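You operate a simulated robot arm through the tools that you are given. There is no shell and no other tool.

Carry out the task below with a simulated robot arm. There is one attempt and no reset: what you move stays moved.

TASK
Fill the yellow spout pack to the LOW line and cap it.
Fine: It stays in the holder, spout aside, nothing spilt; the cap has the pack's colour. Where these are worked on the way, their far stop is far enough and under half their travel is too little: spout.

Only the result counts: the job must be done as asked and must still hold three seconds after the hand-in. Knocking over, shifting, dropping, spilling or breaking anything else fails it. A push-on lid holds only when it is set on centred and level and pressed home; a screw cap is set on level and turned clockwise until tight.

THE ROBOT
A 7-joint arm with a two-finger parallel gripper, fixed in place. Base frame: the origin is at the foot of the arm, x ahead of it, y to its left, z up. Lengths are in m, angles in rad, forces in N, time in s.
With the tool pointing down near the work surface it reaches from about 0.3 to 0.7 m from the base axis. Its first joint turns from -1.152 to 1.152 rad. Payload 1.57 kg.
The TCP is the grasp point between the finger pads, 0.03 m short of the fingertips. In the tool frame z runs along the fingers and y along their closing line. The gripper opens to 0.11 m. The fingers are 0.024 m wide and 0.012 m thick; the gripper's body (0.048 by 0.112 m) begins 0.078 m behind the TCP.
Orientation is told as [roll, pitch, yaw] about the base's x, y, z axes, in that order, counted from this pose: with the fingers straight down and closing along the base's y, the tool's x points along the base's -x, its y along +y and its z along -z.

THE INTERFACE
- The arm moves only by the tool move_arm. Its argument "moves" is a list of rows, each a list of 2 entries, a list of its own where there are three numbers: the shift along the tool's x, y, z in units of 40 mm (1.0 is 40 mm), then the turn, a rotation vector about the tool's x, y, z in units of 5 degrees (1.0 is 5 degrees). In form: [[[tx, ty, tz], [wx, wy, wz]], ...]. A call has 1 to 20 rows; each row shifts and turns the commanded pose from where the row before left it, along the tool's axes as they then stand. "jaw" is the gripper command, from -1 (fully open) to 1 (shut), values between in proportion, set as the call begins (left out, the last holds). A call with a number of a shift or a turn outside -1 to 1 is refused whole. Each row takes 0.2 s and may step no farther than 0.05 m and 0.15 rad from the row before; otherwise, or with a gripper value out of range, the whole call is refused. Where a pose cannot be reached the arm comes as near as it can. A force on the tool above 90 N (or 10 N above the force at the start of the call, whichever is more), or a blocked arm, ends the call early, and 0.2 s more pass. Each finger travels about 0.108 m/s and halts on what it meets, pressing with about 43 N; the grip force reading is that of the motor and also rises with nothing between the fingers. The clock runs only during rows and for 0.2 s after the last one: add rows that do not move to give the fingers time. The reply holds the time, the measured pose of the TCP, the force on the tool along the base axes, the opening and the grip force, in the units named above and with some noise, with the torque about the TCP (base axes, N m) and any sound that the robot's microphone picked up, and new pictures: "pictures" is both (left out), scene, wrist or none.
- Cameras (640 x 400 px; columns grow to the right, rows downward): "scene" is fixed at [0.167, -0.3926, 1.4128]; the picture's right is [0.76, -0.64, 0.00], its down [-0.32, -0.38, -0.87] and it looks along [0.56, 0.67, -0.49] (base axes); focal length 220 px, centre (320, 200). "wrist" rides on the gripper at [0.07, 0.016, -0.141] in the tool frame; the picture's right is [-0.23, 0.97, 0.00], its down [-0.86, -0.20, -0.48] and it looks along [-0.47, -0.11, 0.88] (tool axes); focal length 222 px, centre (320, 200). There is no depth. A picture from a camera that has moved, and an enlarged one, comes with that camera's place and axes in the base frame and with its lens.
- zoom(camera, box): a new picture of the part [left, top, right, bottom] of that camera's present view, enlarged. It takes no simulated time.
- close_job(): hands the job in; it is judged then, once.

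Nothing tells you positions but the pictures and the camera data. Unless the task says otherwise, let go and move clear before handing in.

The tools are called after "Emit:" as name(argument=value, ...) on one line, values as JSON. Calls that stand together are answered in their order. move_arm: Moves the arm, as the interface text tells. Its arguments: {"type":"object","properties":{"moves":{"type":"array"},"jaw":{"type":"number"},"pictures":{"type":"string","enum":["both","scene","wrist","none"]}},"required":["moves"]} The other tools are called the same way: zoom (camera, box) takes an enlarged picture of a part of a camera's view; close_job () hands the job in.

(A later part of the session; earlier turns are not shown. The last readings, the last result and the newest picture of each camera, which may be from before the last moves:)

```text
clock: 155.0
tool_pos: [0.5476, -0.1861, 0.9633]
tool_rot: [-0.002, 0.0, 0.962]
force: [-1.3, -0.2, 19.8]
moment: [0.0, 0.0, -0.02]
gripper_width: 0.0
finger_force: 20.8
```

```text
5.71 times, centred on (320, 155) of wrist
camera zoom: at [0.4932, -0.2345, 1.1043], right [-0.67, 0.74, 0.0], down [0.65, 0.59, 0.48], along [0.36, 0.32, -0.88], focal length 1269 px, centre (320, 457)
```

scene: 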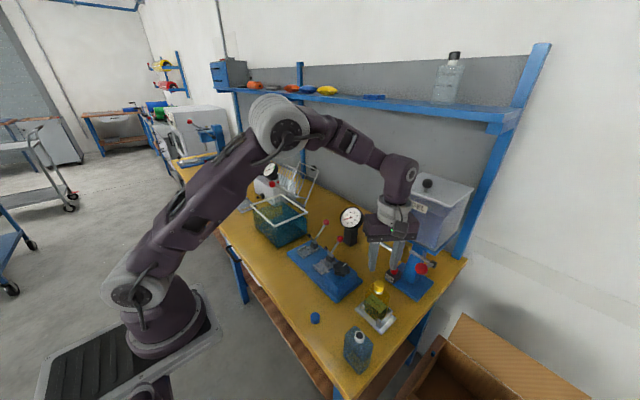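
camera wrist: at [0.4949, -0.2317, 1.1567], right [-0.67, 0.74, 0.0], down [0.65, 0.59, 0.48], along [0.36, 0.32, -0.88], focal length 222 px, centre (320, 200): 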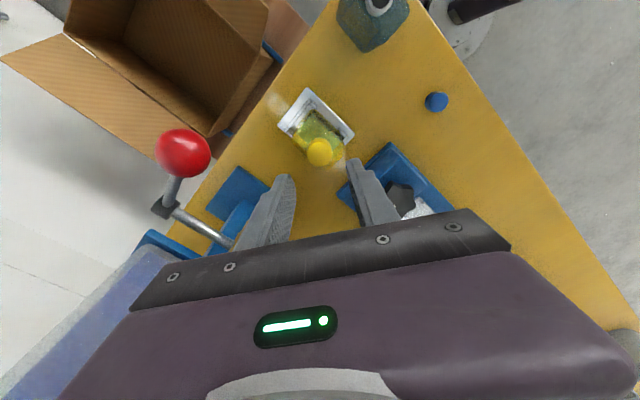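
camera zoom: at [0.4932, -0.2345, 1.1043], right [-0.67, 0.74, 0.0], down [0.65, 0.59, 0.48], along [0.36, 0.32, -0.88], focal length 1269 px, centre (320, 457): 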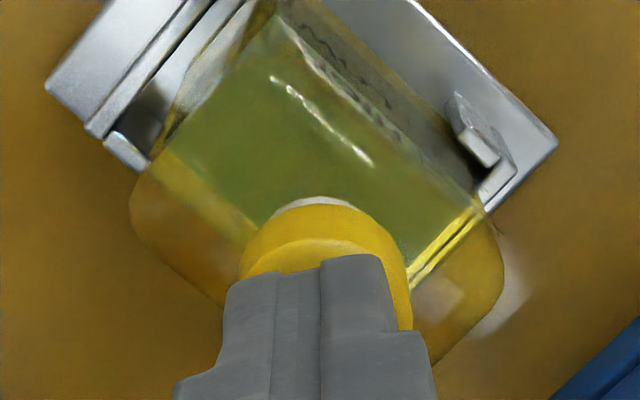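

Contact at 20 N with no drift. Increasing the press gradually.

Emit:
move_arm(moves=[[[0, 0, 0.025], [0, 0, 0]], [[0, 0, 0], [0, 0, 0]]], pictures="none")

Emit:
move_arm(moves=[[[0, 0, 0.025], [0, 0, 0]], [[0, 0, 0], [0, 0, 0]]], pictures="none")

Emit:
zoom(camera="scene", box=[372, 276, 392, 292])

```text
clock: 155.6
tool_pos: [0.5458, -0.1881, 0.962]
tool_rot: [-0.003, 0.0, 0.961]
force: [-0.3, -0.3, 39.9]
moment: [0.04, -0.03, 0.0]
gripper_width: 0.0001
finger_force: 21.2
```

```text
clock: 156.2
tool_pos: [0.5472, -0.1883, 0.9618]
tool_rot: [-0.003, 0.0, 0.96]
force: [0.6, 0.8, 51.3]
moment: [0.03, 0.0, 0.0]
gripper_width: 0.0001
finger_force: 21.7
```

```text
16.00 times, centred on (382, 284) of scene
camera zoom: at [0.1661, -0.3923, 1.413], right [0.76, -0.64, 0.0], down [-0.32, -0.38, -0.87], along [0.56, 0.67, -0.49], focal length 3518 px, centre (-672, -1144)
```

zoom: 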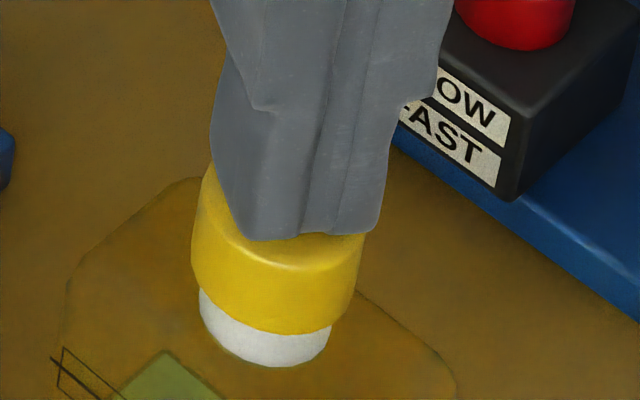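

A level, centred 51 N press doesn't seat it, so it must be a screw cap that needs turning with real downward pressure. My earlier light-jaw grip transmitted almost no force. I'll back off, then regrip firmly and concentrically, press and turn clockwise.

Emit:
move_arm(moves=[[[0, 0, -0.05], [0, 0, 0]], [[0, 0, -0.1], [0, 0, 0]], [[0, 0, -0.4], [0, 0, 0]], [[0, 0, -0.4], [0, 0, 0]], [[0, 0, 0], [0, 0, 0]], [[0, 0, 0], [0, 0, 0]]], jaw=1, pictures="none")

Emit:
zoom(camera="scene", box=[372, 276, 392, 292])

Emit:
move_arm(moves=[[[0, 0, 0], [0, 0, 0]], [[0, 0, 0], [0, 0, 0]]], jaw=0.2, pictures="none")

Emit:
zoom(camera="wrist", box=[285, 120, 355, 190])

```text
clock: 157.6
tool_pos: [0.5463, -0.1867, 0.9981]
tool_rot: [0.001, 0.001, 0.96]
force: [0.2, 0.1, 0.2]
moment: [0.01, -0.02, -0.01]
gripper_width: 0.0
finger_force: 21.2
```

```text
16.00 times, centred on (382, 284) of scene
camera zoom: at [0.167, -0.3926, 1.4128], right [0.76, -0.64, 0.0], down [-0.32, -0.38, -0.87], along [0.56, 0.67, -0.49], focal length 3518 px, centre (-672, -1144)
```

zoom: 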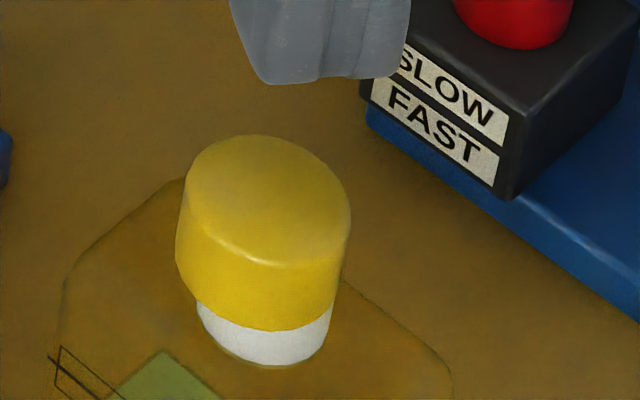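

```text
clock: 158.2
tool_pos: [0.5457, -0.187, 0.9974]
tool_rot: [0.002, 0.001, 0.958]
force: [1.3, -0.3, 0.1]
moment: [0.0, 0.03, -0.01]
gripper_width: 0.044
finger_force: 0.1
```

```text
5.71 times, centred on (320, 155) of wrist
camera zoom: at [0.493, -0.2338, 1.1392], right [-0.67, 0.74, 0.0], down [0.65, 0.59, 0.48], along [0.36, 0.32, -0.88], focal length 1269 px, centre (320, 457)
```

zoom: 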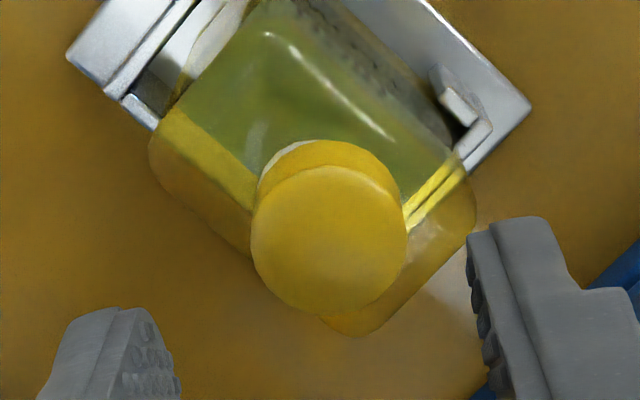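

The cap got dragged about 1.7 mm when the fist lifted. I'll centre the open gripper on the neck axis, descend, and close firmly to recentre it.

Emit:
move_arm(moves=[[[0, -0.02, 0.45], [0, 0, 0]], [[0, 0, 0.45], [0, 0, 0]], [[0, 0, 0.35], [0, 0, 0]], [[0, 0, 0], [0, 0, 0]], [[0, 0, 0], [0, 0, 0]]], pictures="none")

Emit:
zoom(camera="wrist", box=[285, 130, 355, 200])

Emit:
zoom(camera="scene", box=[372, 276, 392, 292])

```text
clock: 159.4
tool_pos: [0.5486, -0.1879, 0.9483]
tool_rot: [0.0, 0.001, 0.96]
force: [0.4, 0.2, -0.1]
moment: [0.03, 0.0, -0.01]
gripper_width: 0.0441
finger_force: 0.0
```

```text
5.71 times, centred on (320, 165) of wrist
camera zoom: at [0.4946, -0.2348, 1.0912], right [-0.67, 0.74, 0.0], down [0.65, 0.59, 0.48], along [0.36, 0.32, -0.88], focal length 1269 px, centre (320, 400)
```

zoom: 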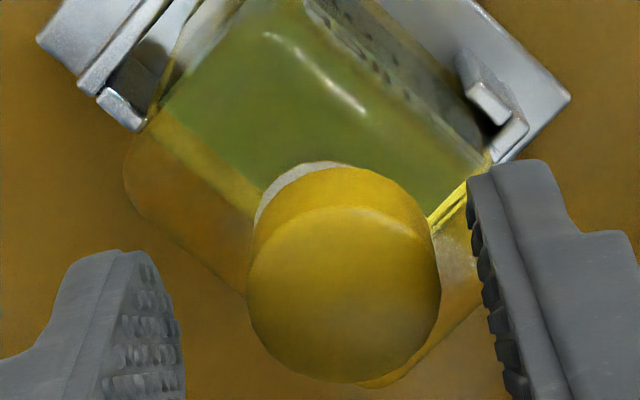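

```text
16.00 times, centred on (382, 284) of scene
camera zoom: at [0.167, -0.3926, 1.4128], right [0.76, -0.64, 0.0], down [-0.32, -0.38, -0.87], along [0.56, 0.67, -0.49], focal length 3518 px, centre (-672, -1144)
```

zoom: 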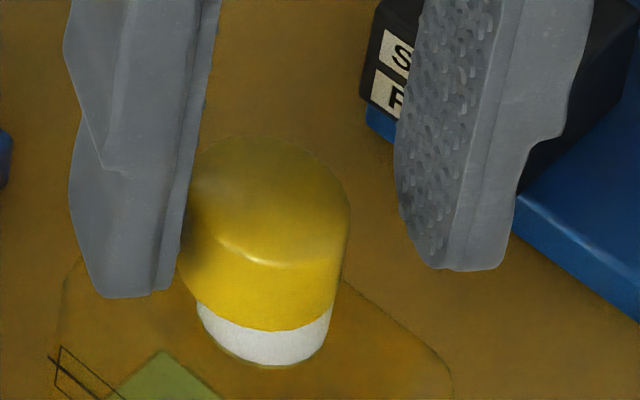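

The neck axis is about 1.2 mm to +tool y. Shift and close, softly at first and then firmly.

Emit:
move_arm(moves=[[[-0.01, 0.028, 0], [0, 0, 0]], [[0, 0, 0], [0, 0, 0]]], jaw=0.5, pictures="none")

Emit:
move_arm(moves=[[[0, 0, 0], [0, 0, 0]], [[0, 0, 0], [0, 0, 0]], [[0, 0, 0], [0, 0, 0]]], jaw=0.62, pictures="none")

Emit:
zoom(camera="wrist", box=[285, 130, 355, 200])

Emit:
zoom(camera="scene", box=[372, 276, 392, 292])

```text
clock: 160.0
tool_pos: [0.5474, -0.1866, 0.9499]
tool_rot: [0.0, 0.001, 0.96]
force: [-0.1, -0.1, 0.5]
moment: [-0.01, -0.02, 0.01]
gripper_width: 0.0272
finger_force: 0.0
```

```text
clock: 160.8
tool_pos: [0.5467, -0.1872, 0.9491]
tool_rot: [0.001, 0.0, 0.959]
force: [0.0, 0.6, 0.9]
moment: [-0.02, 0.02, -0.02]
gripper_width: 0.0228
finger_force: 35.4
```

```text
5.71 times, centred on (320, 165) of wrist
camera zoom: at [0.4938, -0.234, 1.0907], right [-0.67, 0.74, 0.0], down [0.65, 0.59, 0.48], along [0.36, 0.32, -0.88], focal length 1269 px, centre (320, 400)
```

zoom: 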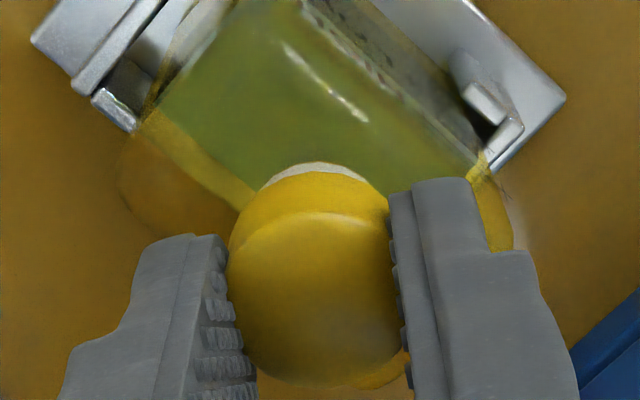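

```text
16.00 times, centred on (382, 284) of scene
camera zoom: at [0.167, -0.3926, 1.4128], right [0.76, -0.64, 0.0], down [-0.32, -0.38, -0.87], along [0.56, 0.67, -0.49], focal length 3518 px, centre (-672, -1144)
```

zoom: 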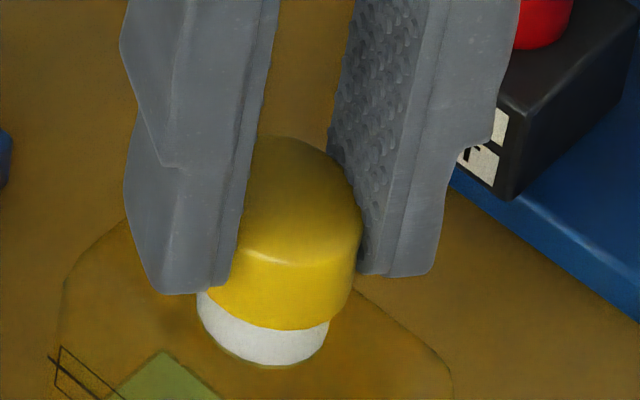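

The cap is gripped and well centred again. I'll slide down 4 mm as in the successful attempts.

Emit:
move_arm(moves=[[[0, 0, 0.05], [0, 0, 0]], [[0, 0, 0.05], [0, 0, 0]], [[0, 0, 0], [0, 0, 0]]], pictures="none")

Emit:
zoom(camera="wrist", box=[285, 130, 355, 200])

Emit:
zoom(camera="scene", box=[372, 276, 392, 292])

```text
clock: 161.6
tool_pos: [0.5492, -0.1864, 0.946]
tool_rot: [-0.007, -0.002, 0.961]
force: [-1.2, 1.6, 48.3]
moment: [0.07, -0.02, 0.04]
gripper_width: 0.0231
finger_force: 35.8
```

```text
5.71 times, centred on (320, 165) of wrist
camera zoom: at [0.4937, -0.2343, 1.0878], right [-0.67, 0.74, -0.01], down [0.65, 0.59, 0.48], along [0.36, 0.32, -0.88], focal length 1269 px, centre (320, 400)
```

zoom: 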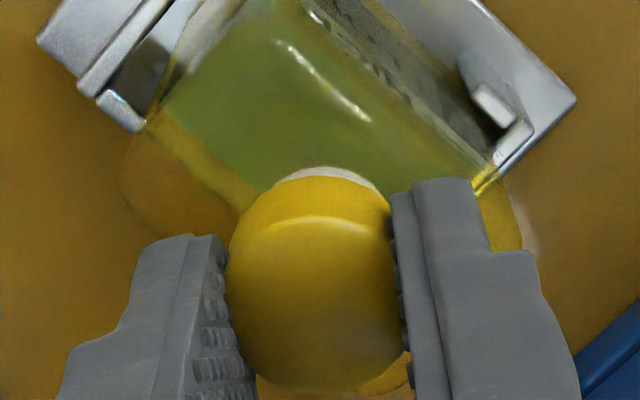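

```text
16.00 times, centred on (382, 284) of scene
camera zoom: at [0.1662, -0.3923, 1.413], right [0.76, -0.64, 0.0], down [-0.32, -0.38, -0.87], along [0.56, 0.67, -0.49], focal length 3518 px, centre (-672, -1144)
```

zoom: 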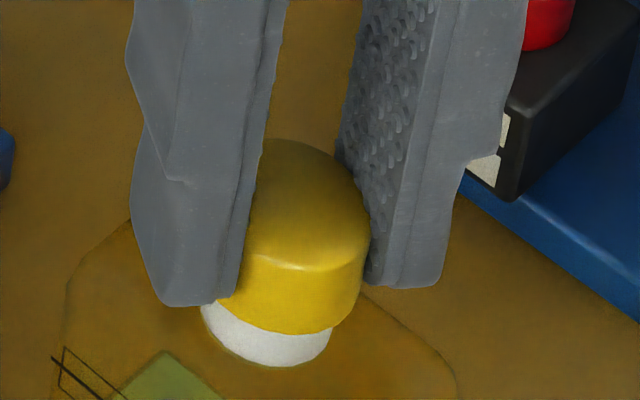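

This time the firm grip transmitted 48 N. I'll ease to about 15 N and turn clockwise with that pressure, watching torque.

Emit:
move_arm(moves=[[[0, 0.02, -0.055], [0, 0, 0]], [[0, 0, 0], [0, 0, 0]]], pictures="none")

Emit:
move_arm(moves=[[[0, 0, 0], [0, 0, 1]], [[0, 0, 0], [0, 0, 1]], [[0, 0, 0], [0, 0, 1]], [[0, 0, 0], [0, 0, 1]], [[0, 0, 0], [0, 0, 1]], [[0, 0, 0], [0, 0, 1]]], pictures="none")

Emit:
zoom(camera="scene", box=[372, 276, 392, 292])

Emit:
zoom(camera="wrist", box=[285, 130, 355, 200])

```text
clock: 162.2
tool_pos: [0.5452, -0.1871, 0.9459]
tool_rot: [0.0, 0.0, 0.959]
force: [5.3, -1.6, 24.7]
moment: [-0.05, -0.27, 0.01]
gripper_width: 0.0222
finger_force: 34.8
```

```text
clock: 163.6
tool_pos: [0.5453, -0.1865, 0.946]
tool_rot: [0.002, -0.001, 0.435]
force: [2.6, 0.7, 9.5]
moment: [0.0, -0.06, 0.02]
gripper_width: 0.0219
finger_force: 34.9
```

```text
16.00 times, centred on (382, 284) of scene
camera zoom: at [0.1669, -0.3925, 1.4128], right [0.76, -0.64, 0.0], down [-0.32, -0.38, -0.87], along [0.56, 0.67, -0.49], focal length 3518 px, centre (-672, -1144)
```

zoom: 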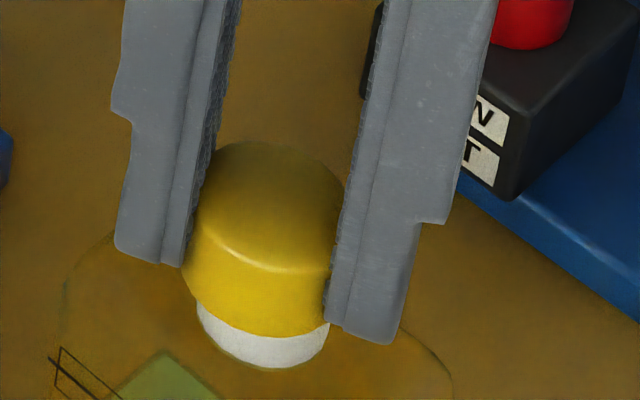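

```text
5.71 times, centred on (320, 165) of wrist
camera zoom: at [0.4752, -0.2005, 1.0877], right [-0.2, 0.98, 0.0], down [0.86, 0.18, 0.48], along [0.47, 0.1, -0.88], focal length 1269 px, centre (320, 400)
```

zoom: 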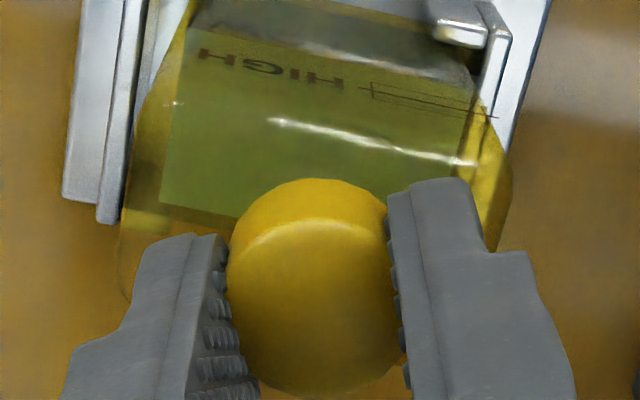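

Turning under pressure doesn't thread it either. Looking back, the two set-down snaps happened at the best-centred alignments with a light grip, and the other two snaps happened when I twisted it off. So this behaves as a push-on cap with a tight centring tolerance. I'll go back to 55°, set it down, release, and retry a light, level, well-centred set-on.

Emit:
move_arm(moves=[[[0, 0, -0.08], [0, 0, 0]], [[0, 0, 0], [0, 0, -1]], [[0, 0, 0], [0, 0, -1]], [[0, 0, 0], [0, 0, -1]], [[0, 0, 0], [0, 0, -1]], [[0, 0, 0], [0, 0, -1]], [[0, 0, 0], [0, 0, -1]], [[0, 0, 0], [0, 0, 0]]], pictures="none")

Emit:
zoom(camera="wrist", box=[285, 130, 355, 200])

Emit:
zoom(camera="scene", box=[372, 276, 392, 292])

```text
clock: 165.4
tool_pos: [0.5464, -0.1871, 0.9488]
tool_rot: [0.0, 0.0, 0.962]
force: [0.5, -0.5, -0.4]
moment: [-0.02, 0.02, 0.0]
gripper_width: 0.022
finger_force: 35.3
```

```text
5.71 times, centred on (320, 165) of wrist
camera zoom: at [0.4926, -0.2339, 1.0911], right [-0.67, 0.74, 0.0], down [0.65, 0.59, 0.48], along [0.36, 0.32, -0.88], focal length 1269 px, centre (320, 400)
```

zoom: 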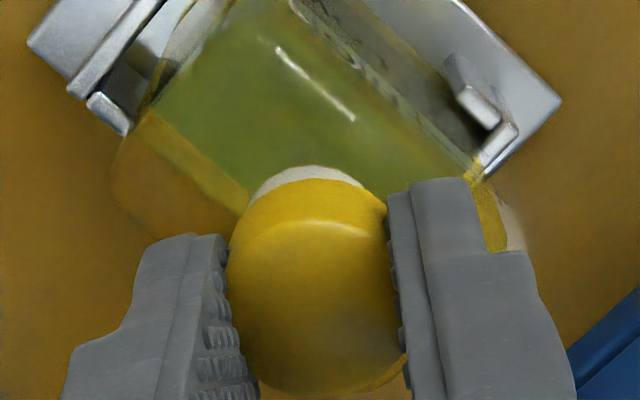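

```text
16.00 times, centred on (382, 284) of scene
camera zoom: at [0.167, -0.3926, 1.4128], right [0.76, -0.64, 0.0], down [-0.32, -0.38, -0.87], along [0.56, 0.67, -0.49], focal length 3518 px, centre (-672, -1144)
```

zoom: 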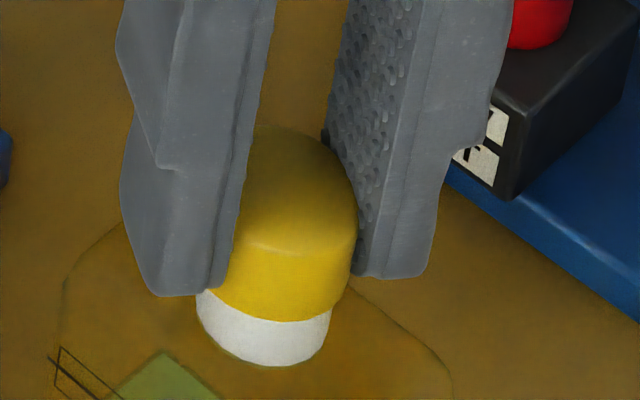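

The cap hovers just above the rim. I'll lower it onto the rim and release so it sits level.

Emit:
move_arm(moves=[[[0, -0.03, 0.05], [0, 0, 0]], [[0, 0, 0.02], [0, 0, 0]], [[0, 0, 0], [0, 0, 0]]], pictures="none")

Emit:
move_arm(moves=[[[0, 0, 0], [0, 0, 0]], [[0, 0, 0], [0, 0, 0]], [[0, 0, 0], [0, 0, 0]]], jaw=0.42, pictures="none")

Emit:
zoom(camera="wrist", box=[285, 130, 355, 200])

Emit:
zoom(camera="scene", box=[372, 276, 392, 292])

```text
clock: 166.2
tool_pos: [0.5472, -0.1873, 0.9466]
tool_rot: [0.0, 0.001, 0.962]
force: [-0.3, -0.3, 1.2]
moment: [-0.03, -0.02, -0.01]
gripper_width: 0.0222
finger_force: 35.0
```

```text
clock: 167.0
tool_pos: [0.5469, -0.1869, 0.9463]
tool_rot: [0.001, 0.0, 0.959]
force: [-0.3, -0.5, 1.0]
moment: [-0.03, -0.01, -0.01]
gripper_width: 0.0317
finger_force: 0.0
```

```text
5.71 times, centred on (320, 165) of wrist
camera zoom: at [0.4934, -0.2349, 1.0883], right [-0.67, 0.74, 0.0], down [0.65, 0.59, 0.48], along [0.36, 0.32, -0.88], focal length 1269 px, centre (320, 400)
```

zoom: 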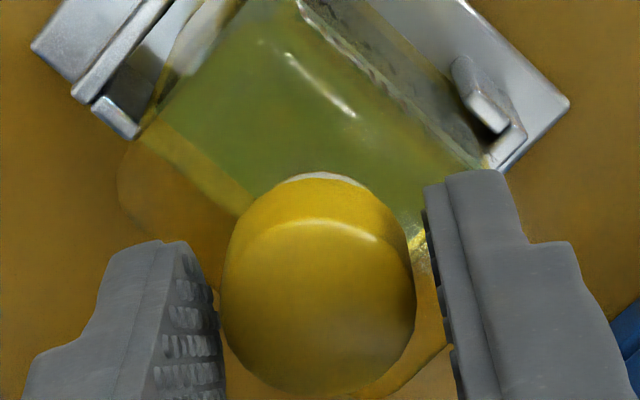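

```text
16.00 times, centred on (382, 284) of scene
camera zoom: at [0.167, -0.3926, 1.4128], right [0.76, -0.64, 0.0], down [-0.32, -0.38, -0.87], along [0.56, 0.67, -0.49], focal length 3518 px, centre (-672, -1144)
```

zoom: 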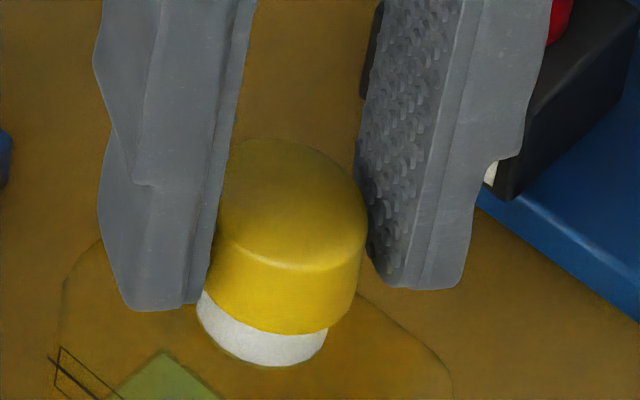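

Compared with the reference image after the last good snap, the cap is about 1.5 mm too far along tool +x. I'll grip lightly and drag it back.

Emit:
move_arm(moves=[[[0, 0, 0], [0, 0, 0]], [[0, 0, 0], [0, 0, 0]], [[-0.036, 0, 0], [0, 0, 0]], [[0, 0, 0], [0, 0, 0]], [[0, 0, 0], [0, 0, 0]]], jaw=0.59, pictures="none")

Emit:
zoom(camera="wrist", box=[285, 130, 355, 200])

Emit:
zoom(camera="scene", box=[372, 276, 392, 292])

```text
clock: 168.2
tool_pos: [0.5474, -0.1874, 0.9465]
tool_rot: [0.0, -0.001, 0.96]
force: [-0.4, -0.4, 0.1]
moment: [0.01, -0.01, 0.0]
gripper_width: 0.0245
finger_force: 11.7
```

```text
5.71 times, centred on (320, 165) of wrist
camera zoom: at [0.4945, -0.2338, 1.0881], right [-0.67, 0.74, 0.0], down [0.65, 0.59, 0.48], along [0.36, 0.32, -0.88], focal length 1269 px, centre (320, 400)
```

zoom: 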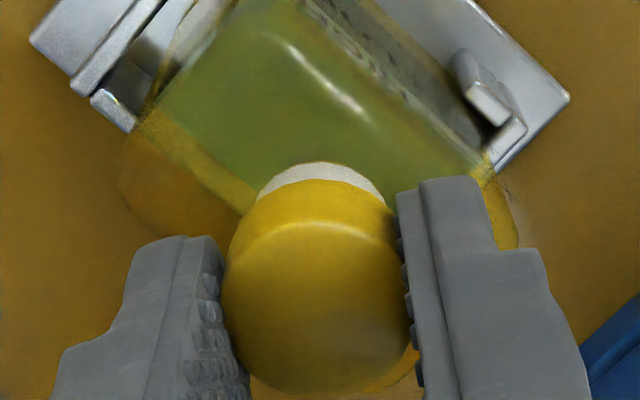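

```text
16.00 times, centred on (382, 284) of scene
camera zoom: at [0.167, -0.3926, 1.4128], right [0.76, -0.64, 0.0], down [-0.32, -0.38, -0.87], along [0.56, 0.67, -0.49], focal length 3518 px, centre (-672, -1144)
```

zoom: 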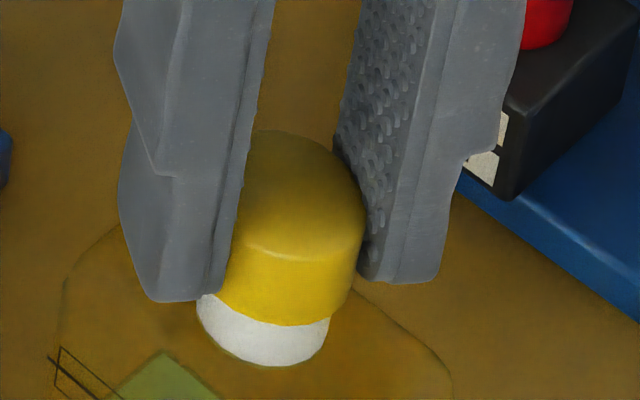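

Now within about 0.7 mm of the reference. A fine trim and the 4 mm downward slide.

Emit:
move_arm(moves=[[[0.014, 0.01, 0], [0, 0, 0]], [[0, 0, 0.05], [0, 0, 0]], [[0, 0, 0.05], [0, 0, 0]], [[0, 0, 0], [0, 0, 0]]], pictures="none")

Emit:
zoom(camera="wrist", box=[285, 130, 355, 200])

Emit:
zoom(camera="scene", box=[372, 276, 392, 292])

```text
clock: 169.2
tool_pos: [0.5468, -0.1868, 0.9421]
tool_rot: [0.002, -0.001, 0.958]
force: [-0.3, -0.3, 0.5]
moment: [-0.02, 0.01, 0.02]
gripper_width: 0.0247
finger_force: 6.5
```

```text
5.71 times, centred on (320, 165) of wrist
camera zoom: at [0.4937, -0.2334, 1.084], right [-0.67, 0.74, 0.0], down [0.65, 0.59, 0.48], along [0.36, 0.32, -0.88], focal length 1269 px, centre (320, 400)
```

zoom: 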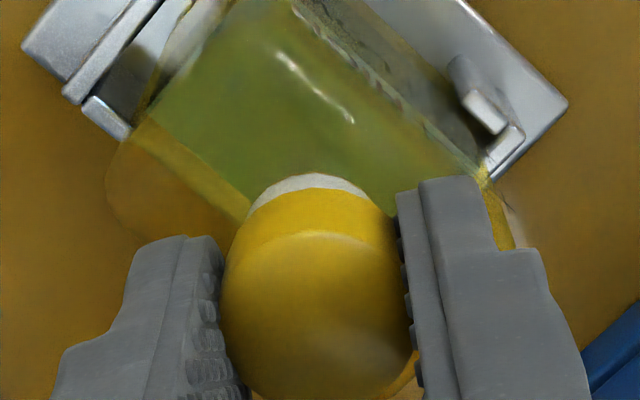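

```text
16.00 times, centred on (382, 284) of scene
camera zoom: at [0.167, -0.3926, 1.4128], right [0.76, -0.64, 0.0], down [-0.32, -0.38, -0.87], along [0.56, 0.67, -0.49], focal length 3518 px, centre (-672, -1144)
```

zoom: 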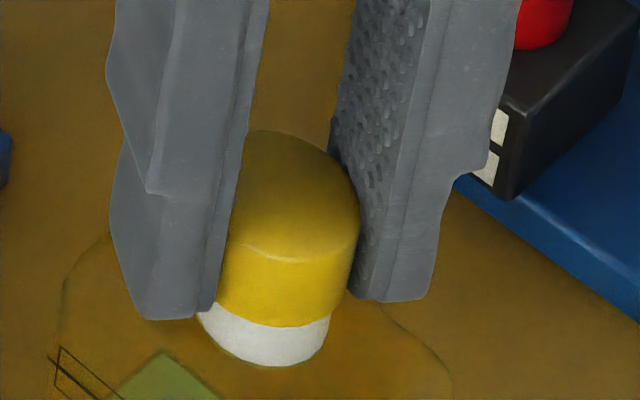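

Depth is on target; sideways is about 0.9 mm off. Nudge back with a slight downward slide.

Emit:
move_arm(moves=[[[0, -0.012, 0.01], [0, 0, 0]], [[0, -0.01, 0.015], [0, 0, 0]], [[0, 0, 0.02], [0, 0, 0]], [[0, 0, 0], [0, 0, 0]]], pictures="none")

Emit:
zoom(camera="wrist", box=[285, 130, 355, 200])

Emit:
zoom(camera="scene", box=[372, 276, 392, 292])

```text
clock: 170.2
tool_pos: [0.5485, -0.1868, 0.94]
tool_rot: [0.001, 0.0, 0.958]
force: [0.3, 0.5, 2.5]
moment: [0.03, -0.02, 0.0]
gripper_width: 0.0239
finger_force: 1.2
```

```text
5.71 times, centred on (320, 165) of wrist
camera zoom: at [0.4945, -0.2342, 1.082], right [-0.67, 0.74, 0.0], down [0.65, 0.59, 0.48], along [0.36, 0.32, -0.88], focal length 1269 px, centre (320, 400)
```

zoom: 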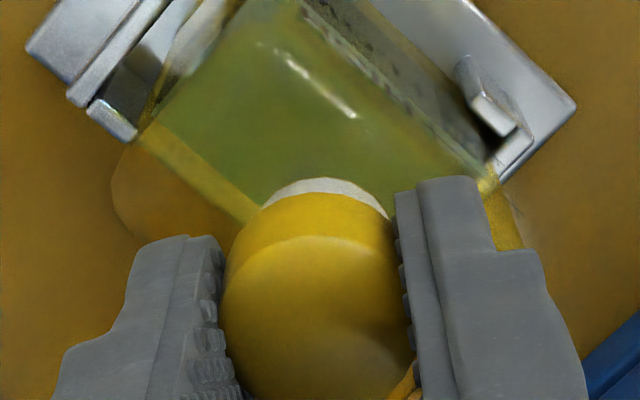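

```text
16.00 times, centred on (382, 284) of scene
camera zoom: at [0.167, -0.3926, 1.4128], right [0.76, -0.64, 0.0], down [-0.32, -0.38, -0.87], along [0.56, 0.67, -0.49], focal length 3518 px, centre (-672, -1144)
```

zoom: 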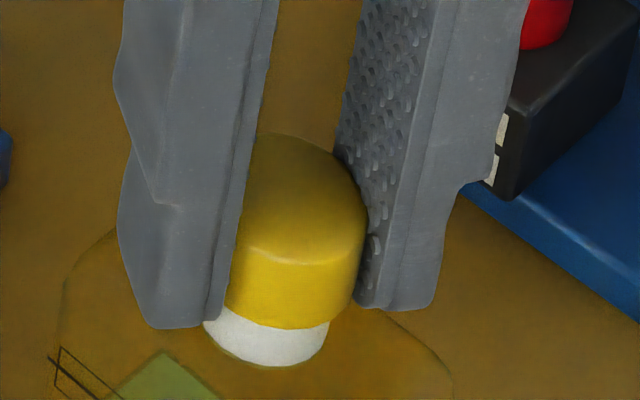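

My pixel readings plus about 1 mm of arm jitter make it hard to hit the centre directly. Better approach: grip the cap firmly higher up, press with about 10–15 N, and do a small search over the rim until it snaps.

Emit:
move_arm(moves=[[[0, 0, 0], [0, 0, 0]], [[0, 0, 0], [0, 0, 0]], [[0, -0.01, -0.22], [0, 0, 0]], [[0, 0, 0], [0, 0, 0]]], jaw=0.42, pictures="none")

Emit:
move_arm(moves=[[[0, 0, 0], [0, 0, 0]], [[0, 0, 0], [0, 0, 0]], [[0, 0, 0], [0, 0, 0]]], jaw=0.66, pictures="none")

Emit:
move_arm(moves=[[[0, 0, 0.03], [0, 0, 0]], [[0, 0, 0], [0, 0, 0]]], pictures="none")

Emit:
zoom(camera="wrist", box=[285, 130, 355, 200])

Emit:
zoom(camera="scene", box=[372, 276, 392, 292])

```text
clock: 171.2
tool_pos: [0.5484, -0.1884, 0.9498]
tool_rot: [-0.001, 0.0, 0.96]
force: [0.1, 0.2, -0.1]
moment: [-0.01, 0.02, 0.0]
gripper_width: 0.0318
finger_force: 0.0
```

```text
clock: 172.0
tool_pos: [0.5479, -0.1878, 0.9495]
tool_rot: [-0.001, 0.0, 0.96]
force: [-0.4, -0.4, 0.4]
moment: [-0.01, 0.0, 0.01]
gripper_width: 0.0224
finger_force: 34.6
```

```text
clock: 172.6
tool_pos: [0.5482, -0.1886, 0.9469]
tool_rot: [-0.002, -0.001, 0.96]
force: [-0.8, -0.4, 9.0]
moment: [-0.03, 0.05, 0.01]
gripper_width: 0.0222
finger_force: 35.2
```

```text
5.71 times, centred on (320, 165) of wrist
camera zoom: at [0.4949, -0.2344, 1.0896], right [-0.67, 0.74, 0.0], down [0.65, 0.59, 0.48], along [0.36, 0.32, -0.88], focal length 1269 px, centre (320, 400)
```

zoom: 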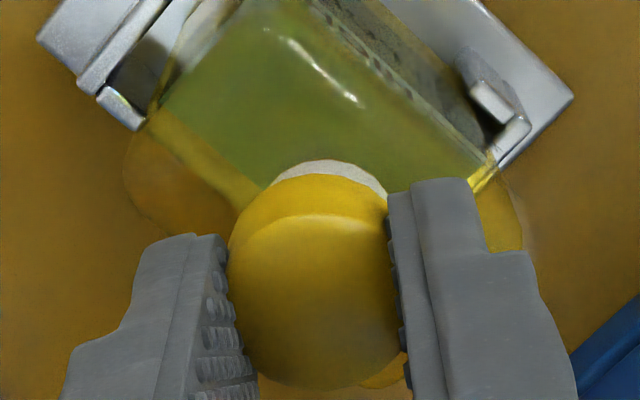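

```text
16.00 times, centred on (382, 284) of scene
camera zoom: at [0.1669, -0.3926, 1.4128], right [0.76, -0.64, 0.0], down [-0.32, -0.38, -0.87], along [0.56, 0.67, -0.49], focal length 3518 px, centre (-672, -1144)
```

zoom: 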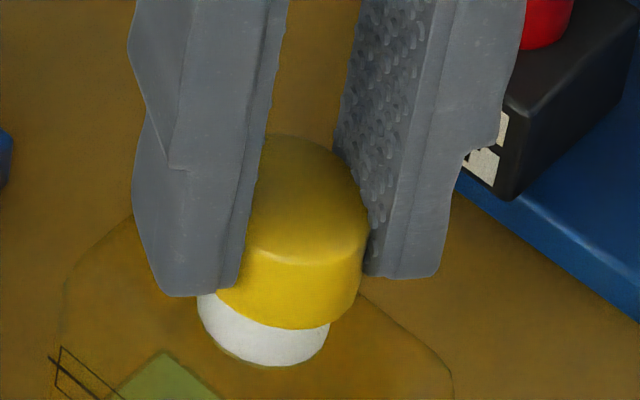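

Firm grip with 9 N down. I'll start the search by stepping in +tool y.

Emit:
move_arm(moves=[[[0, 0.01, 0], [0, 0, 0]], [[0, 0.01, 0], [0, 0, 0]], [[0, 0, 0], [0, 0, 0]]], pictures="none")

Emit:
move_arm(moves=[[[0, 0.01, 0], [0, 0, 0]], [[0, 0.01, 0], [0, 0, 0]], [[0, 0, 0], [0, 0, 0]]], pictures="none")

Emit:
zoom(camera="wrist", box=[285, 130, 355, 200])

Emit:
zoom(camera="scene", box=[372, 276, 392, 292])

```text
clock: 173.4
tool_pos: [0.5488, -0.1872, 0.948]
tool_rot: [0.0, 0.001, 0.959]
force: [0.3, -0.4, 4.4]
moment: [-0.01, -0.03, -0.03]
gripper_width: 0.0221
finger_force: 34.5
```

```text
clock: 174.2
tool_pos: [0.547, -0.186, 0.9492]
tool_rot: [-0.001, 0.001, 0.961]
force: [1.3, -0.1, 4.1]
moment: [-0.01, -0.04, 0.02]
gripper_width: 0.0223
finger_force: 35.4
```

```text
5.71 times, centred on (320, 165) of wrist
camera zoom: at [0.493, -0.2336, 1.0899], right [-0.67, 0.74, 0.0], down [0.65, 0.59, 0.48], along [0.36, 0.32, -0.88], focal length 1269 px, centre (320, 400)
```

zoom: 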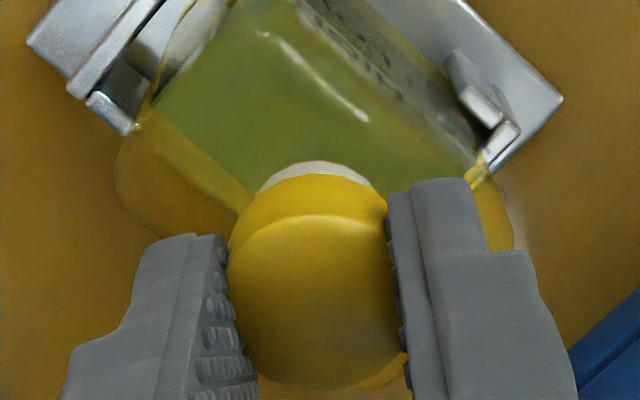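

```text
16.00 times, centred on (382, 284) of scene
camera zoom: at [0.167, -0.3926, 1.4128], right [0.76, -0.64, 0.0], down [-0.32, -0.38, -0.87], along [0.56, 0.67, -0.49], focal length 3518 px, centre (-672, -1144)
```

zoom: 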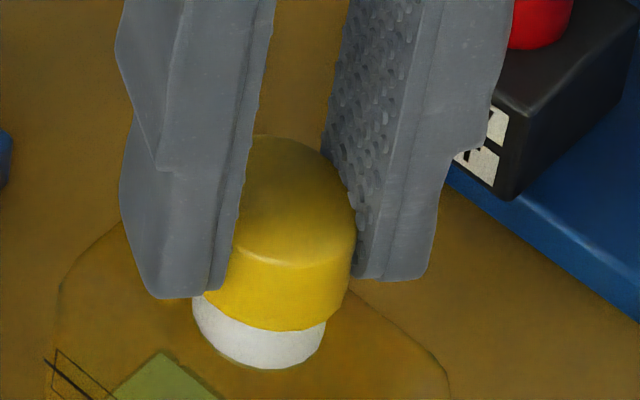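

Both views now match the reference alignment. I'll press a bit harder here.

Emit:
move_arm(moves=[[[0, 0, 0.02], [0, 0, 0]], [[0, 0, 0.02], [0, 0, 0]], [[0, 0, 0], [0, 0, 0]]], pictures="none")

Emit:
zoom(camera="wrist", box=[285, 130, 355, 200])

Emit:
zoom(camera="scene", box=[372, 276, 392, 292])

```text
clock: 175.0
tool_pos: [0.5456, -0.1875, 0.9486]
tool_rot: [-0.002, -0.001, 0.959]
force: [1.4, 1.1, 22.0]
moment: [-0.02, -0.06, 0.0]
gripper_width: 0.0223
finger_force: 35.8
```

```text
5.71 times, centred on (320, 165) of wrist
camera zoom: at [0.4931, -0.2336, 1.0891], right [-0.67, 0.74, 0.0], down [0.65, 0.59, 0.48], along [0.36, 0.32, -0.88], focal length 1269 px, centre (320, 400)
```

zoom: 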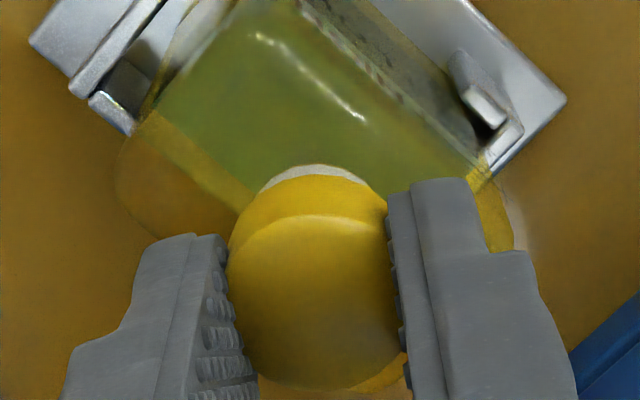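

```text
16.00 times, centred on (382, 284) of scene
camera zoom: at [0.1667, -0.3925, 1.4128], right [0.76, -0.64, 0.0], down [-0.32, -0.38, -0.87], along [0.56, 0.67, -0.49], focal length 3518 px, centre (-672, -1144)
```

zoom: 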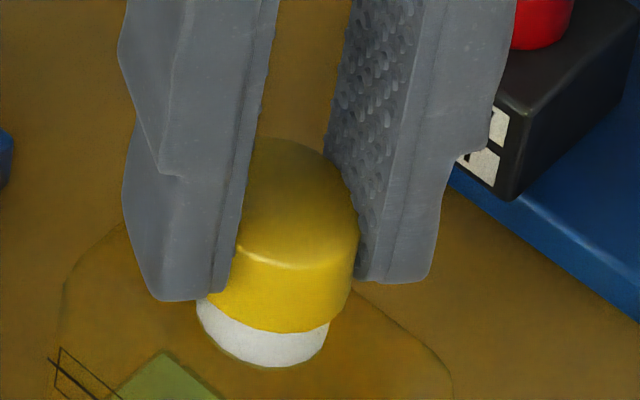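

No snap at 22 N while aligned. With this aligned, firm, pressed grip I'll try a clockwise turn of 15°.

Emit:
move_arm(moves=[[[0, 0, 0], [0, 0, 1]], [[0, 0, 0], [0, 0, 1]], [[0, 0, 0], [0, 0, 1]]], pictures="none")

Emit:
zoom(camera="wrist", box=[285, 130, 355, 200])

Emit:
zoom(camera="scene", box=[372, 276, 392, 292])

```text
clock: 175.8
tool_pos: [0.5464, -0.1866, 0.9467]
tool_rot: [-0.001, 0.0, 0.698]
force: [1.0, -2.5, 26.9]
moment: [-0.09, -0.08, -0.01]
gripper_width: 0.0218
finger_force: 35.3
```

```text
5.71 times, centred on (320, 165) of wrist
camera zoom: at [0.4823, -0.2178, 1.0887], right [-0.45, 0.89, 0.0], down [0.78, 0.4, 0.48], along [0.43, 0.21, -0.88], focal length 1269 px, centre (320, 400)
```

zoom: 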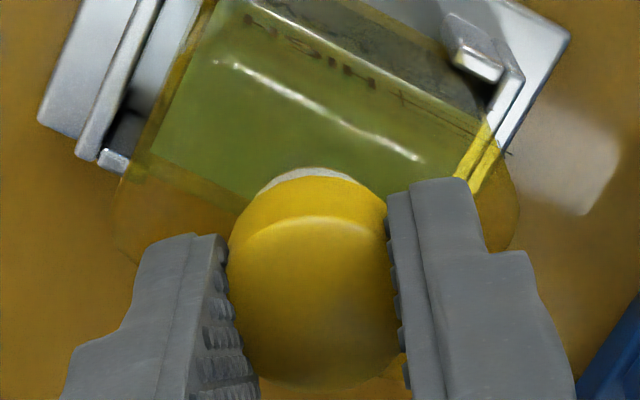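

```text
16.00 times, centred on (382, 284) of scene
camera zoom: at [0.1666, -0.3925, 1.4128], right [0.76, -0.64, 0.0], down [-0.32, -0.38, -0.87], along [0.56, 0.67, -0.49], focal length 3518 px, centre (-672, -1144)
```

zoom: 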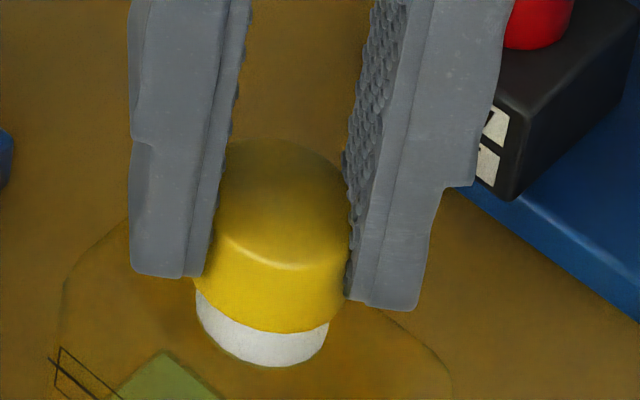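

Still nothing. Both good snaps happened when the cap came down from the air already aligned, not when it slid into place. So I'll lift clear, return to 55°, align about 2–3 mm above the rim against the reference picture, then lower.

Emit:
move_arm(moves=[[[0, 0, -0.08], [0, 0, 0]], [[0, 0, -0.06], [0, 0, 0]], [[0, 0, 0], [0, 0, -1]], [[0, 0, 0], [0, 0, -1]], [[0, 0, 0], [0, 0, -1]], [[0, 0, 0], [0, 0, 0]], [[0, 0, 0], [0, 0, 0]]], jaw=0.61, pictures="none")

Emit:
zoom(camera="wrist", box=[285, 130, 355, 200])

Emit:
zoom(camera="scene", box=[372, 276, 392, 292])

```text
clock: 177.4
tool_pos: [0.5471, -0.1855, 0.9513]
tool_rot: [0.001, 0.002, 0.959]
force: [-0.6, -0.1, -0.3]
moment: [0.02, 0.01, 0.0]
gripper_width: 0.0222
finger_force: 34.8
```

```text
5.71 times, centred on (320, 165) of wrist
camera zoom: at [0.4937, -0.2336, 1.0938], right [-0.67, 0.74, 0.0], down [0.65, 0.59, 0.48], along [0.36, 0.32, -0.88], focal length 1269 px, centre (320, 400)
```

zoom: 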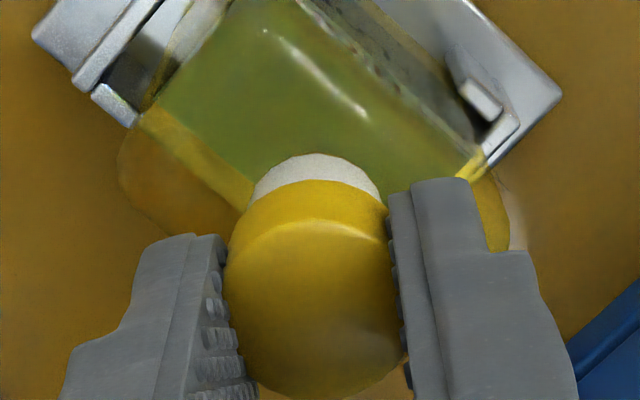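

```text
16.00 times, centred on (382, 284) of scene
camera zoom: at [0.167, -0.3926, 1.4128], right [0.76, -0.64, 0.0], down [-0.32, -0.38, -0.87], along [0.56, 0.67, -0.49], focal length 3518 px, centre (-672, -1144)
```

zoom: 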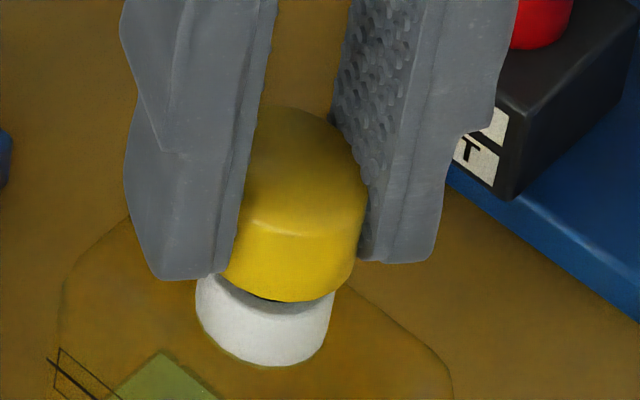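

Alignment matches the reference closely. Lower 4 mm, recheck, then the final part.

Emit:
move_arm(moves=[[[-0.008, 0.004, 0.05], [0, 0, 0]], [[0, 0, 0.05], [0, 0, 0]], [[0, 0, 0], [0, 0, 0]], [[0, 0, 0], [0, 0, 0]]], pictures="none")

Emit:
zoom(camera="wrist", box=[285, 130, 355, 200])

Emit:
zoom(camera="scene", box=[372, 276, 392, 292])

```text
clock: 178.4
tool_pos: [0.5469, -0.1859, 0.9496]
tool_rot: [0.0, 0.001, 0.96]
force: [-0.1, 0.5, 0.2]
moment: [-0.02, -0.02, 0.01]
gripper_width: 0.0228
finger_force: 35.4
```

```text
5.71 times, centred on (320, 165) of wrist
camera zoom: at [0.4934, -0.2336, 1.0897], right [-0.67, 0.74, 0.0], down [0.65, 0.59, 0.48], along [0.36, 0.32, -0.88], focal length 1269 px, centre (320, 400)
```

zoom: 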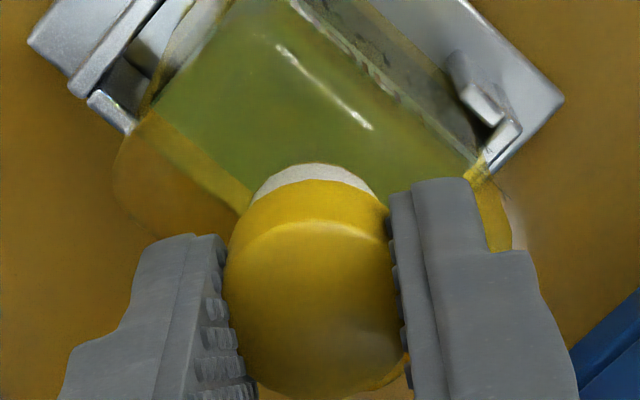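

```text
16.00 times, centred on (382, 284) of scene
camera zoom: at [0.167, -0.3926, 1.4128], right [0.76, -0.64, 0.0], down [-0.32, -0.38, -0.87], along [0.56, 0.67, -0.49], focal length 3518 px, centre (-672, -1144)
```

zoom: 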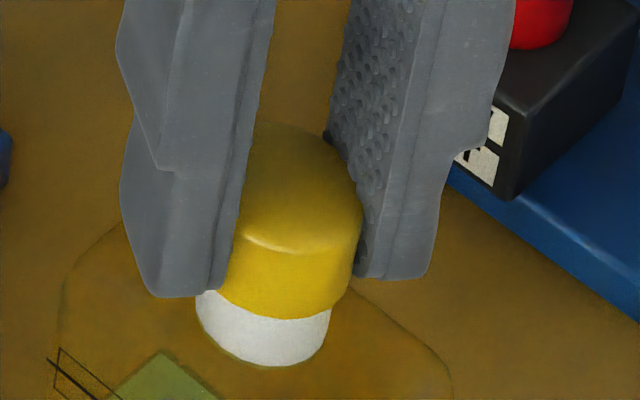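

The gap is about 2–3 mm, with the cap about 1 mm too far in tool +x. Correct that and lower the last 4–5 mm.

Emit:
move_arm(moves=[[[-0.024, -0.008, 0], [0, 0, 0]], [[0, 0, 0], [0, 0, 0]]], pictures="none")

Emit:
zoom(camera="wrist", box=[285, 130, 355, 200])

Emit:
zoom(camera="scene", box=[372, 276, 392, 292])

```text
clock: 179.0
tool_pos: [0.5481, -0.1851, 0.9473]
tool_rot: [0.0, 0.0, 0.959]
force: [0.4, 0.6, 0.0]
moment: [0.01, -0.02, -0.01]
gripper_width: 0.0224
finger_force: 34.9
```

```text
5.71 times, centred on (320, 165) of wrist
camera zoom: at [0.4944, -0.233, 1.0894], right [-0.67, 0.74, 0.0], down [0.65, 0.59, 0.48], along [0.36, 0.32, -0.88], focal length 1269 px, centre (320, 400)
```

zoom: 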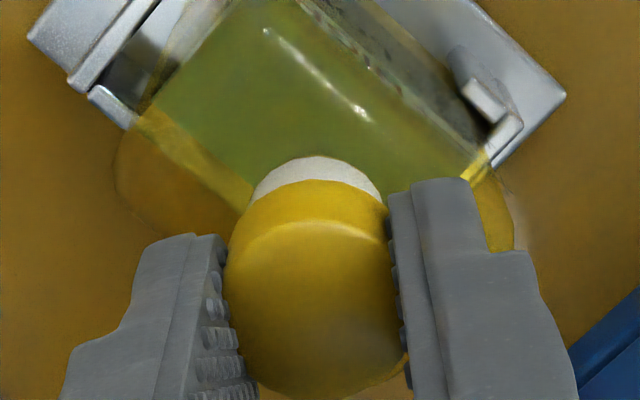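

```text
16.00 times, centred on (382, 284) of scene
camera zoom: at [0.167, -0.3926, 1.4128], right [0.76, -0.64, 0.0], down [-0.32, -0.38, -0.87], along [0.56, 0.67, -0.49], focal length 3518 px, centre (-672, -1144)
```

zoom: 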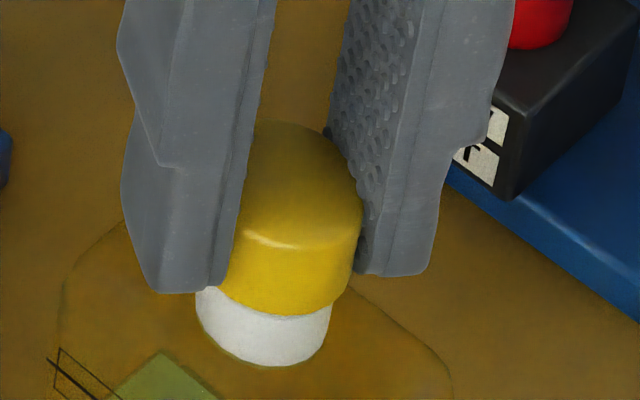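

Now it matches the reference very well. Lowering 6 mm.

Emit:
move_arm(moves=[[[0, 0, 0.05], [0, 0, 0]], [[0, 0, 0.05], [0, 0, 0]], [[0, 0, 0.05], [0, 0, 0]]], pictures="none")

Emit:
zoom(camera="wrist", box=[285, 130, 355, 200])

Emit:
zoom(camera="scene", box=[372, 276, 392, 292])

```text
clock: 179.8
tool_pos: [0.548, -0.1855, 0.9428]
tool_rot: [0.0, -0.001, 0.96]
force: [1.2, -1.9, 5.2]
moment: [-0.11, -0.03, 0.0]
gripper_width: 0.0236
finger_force: 30.4
heard: snap
```

```text
5.71 times, centred on (320, 165) of wrist
camera zoom: at [0.494, -0.2327, 1.0843], right [-0.67, 0.74, 0.0], down [0.65, 0.59, 0.48], along [0.36, 0.32, -0.88], focal length 1269 px, centre (320, 400)
```

zoom: 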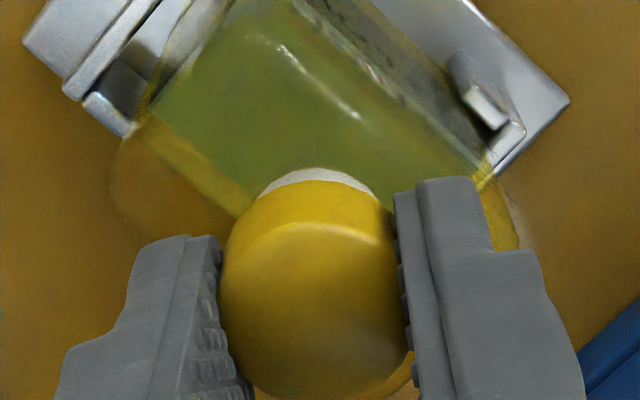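

```text
16.00 times, centred on (382, 284) of scene
camera zoom: at [0.167, -0.3927, 1.4128], right [0.76, -0.64, 0.0], down [-0.32, -0.38, -0.87], along [0.56, 0.67, -0.49], focal length 3518 px, centre (-672, -1144)
```

zoom: 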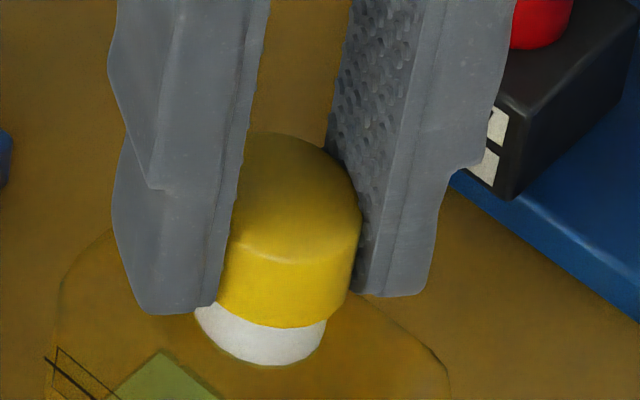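

Snap again, from an aligned descent. Now a gentle test: shift 0.8 mm sideways and see whether the pack's collar follows the cap.

Emit:
move_arm(moves=[[[0, -0.03, 0], [0, 0, 0]], [[0, 0, 0], [0, 0, 0]]], pictures="none")

Emit:
zoom(camera="wrist", box=[285, 130, 355, 200])

Emit:
zoom(camera="scene", box=[372, 276, 392, 292])

```text
clock: 180.4
tool_pos: [0.5489, -0.1849, 0.9421]
tool_rot: [0.002, -0.001, 0.96]
force: [-0.3, -0.5, -1.2]
moment: [-0.01, 0.06, 0.01]
gripper_width: 0.0231
finger_force: 35.8
```

```text
5.71 times, centred on (320, 165) of wrist
camera zoom: at [0.4951, -0.2328, 1.084], right [-0.67, 0.74, 0.0], down [0.65, 0.59, 0.48], along [0.36, 0.32, -0.88], focal length 1269 px, centre (320, 400)
```

zoom: 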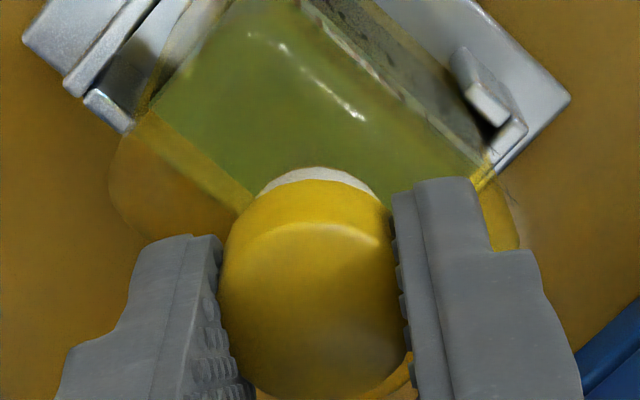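

```text
16.00 times, centred on (382, 284) of scene
camera zoom: at [0.1671, -0.3927, 1.4127], right [0.76, -0.64, 0.0], down [-0.32, -0.38, -0.87], along [0.56, 0.67, -0.49], focal length 3518 px, centre (-672, -1144)
```

zoom: 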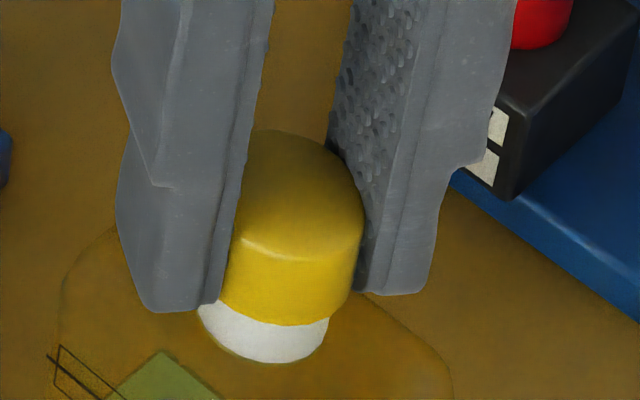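

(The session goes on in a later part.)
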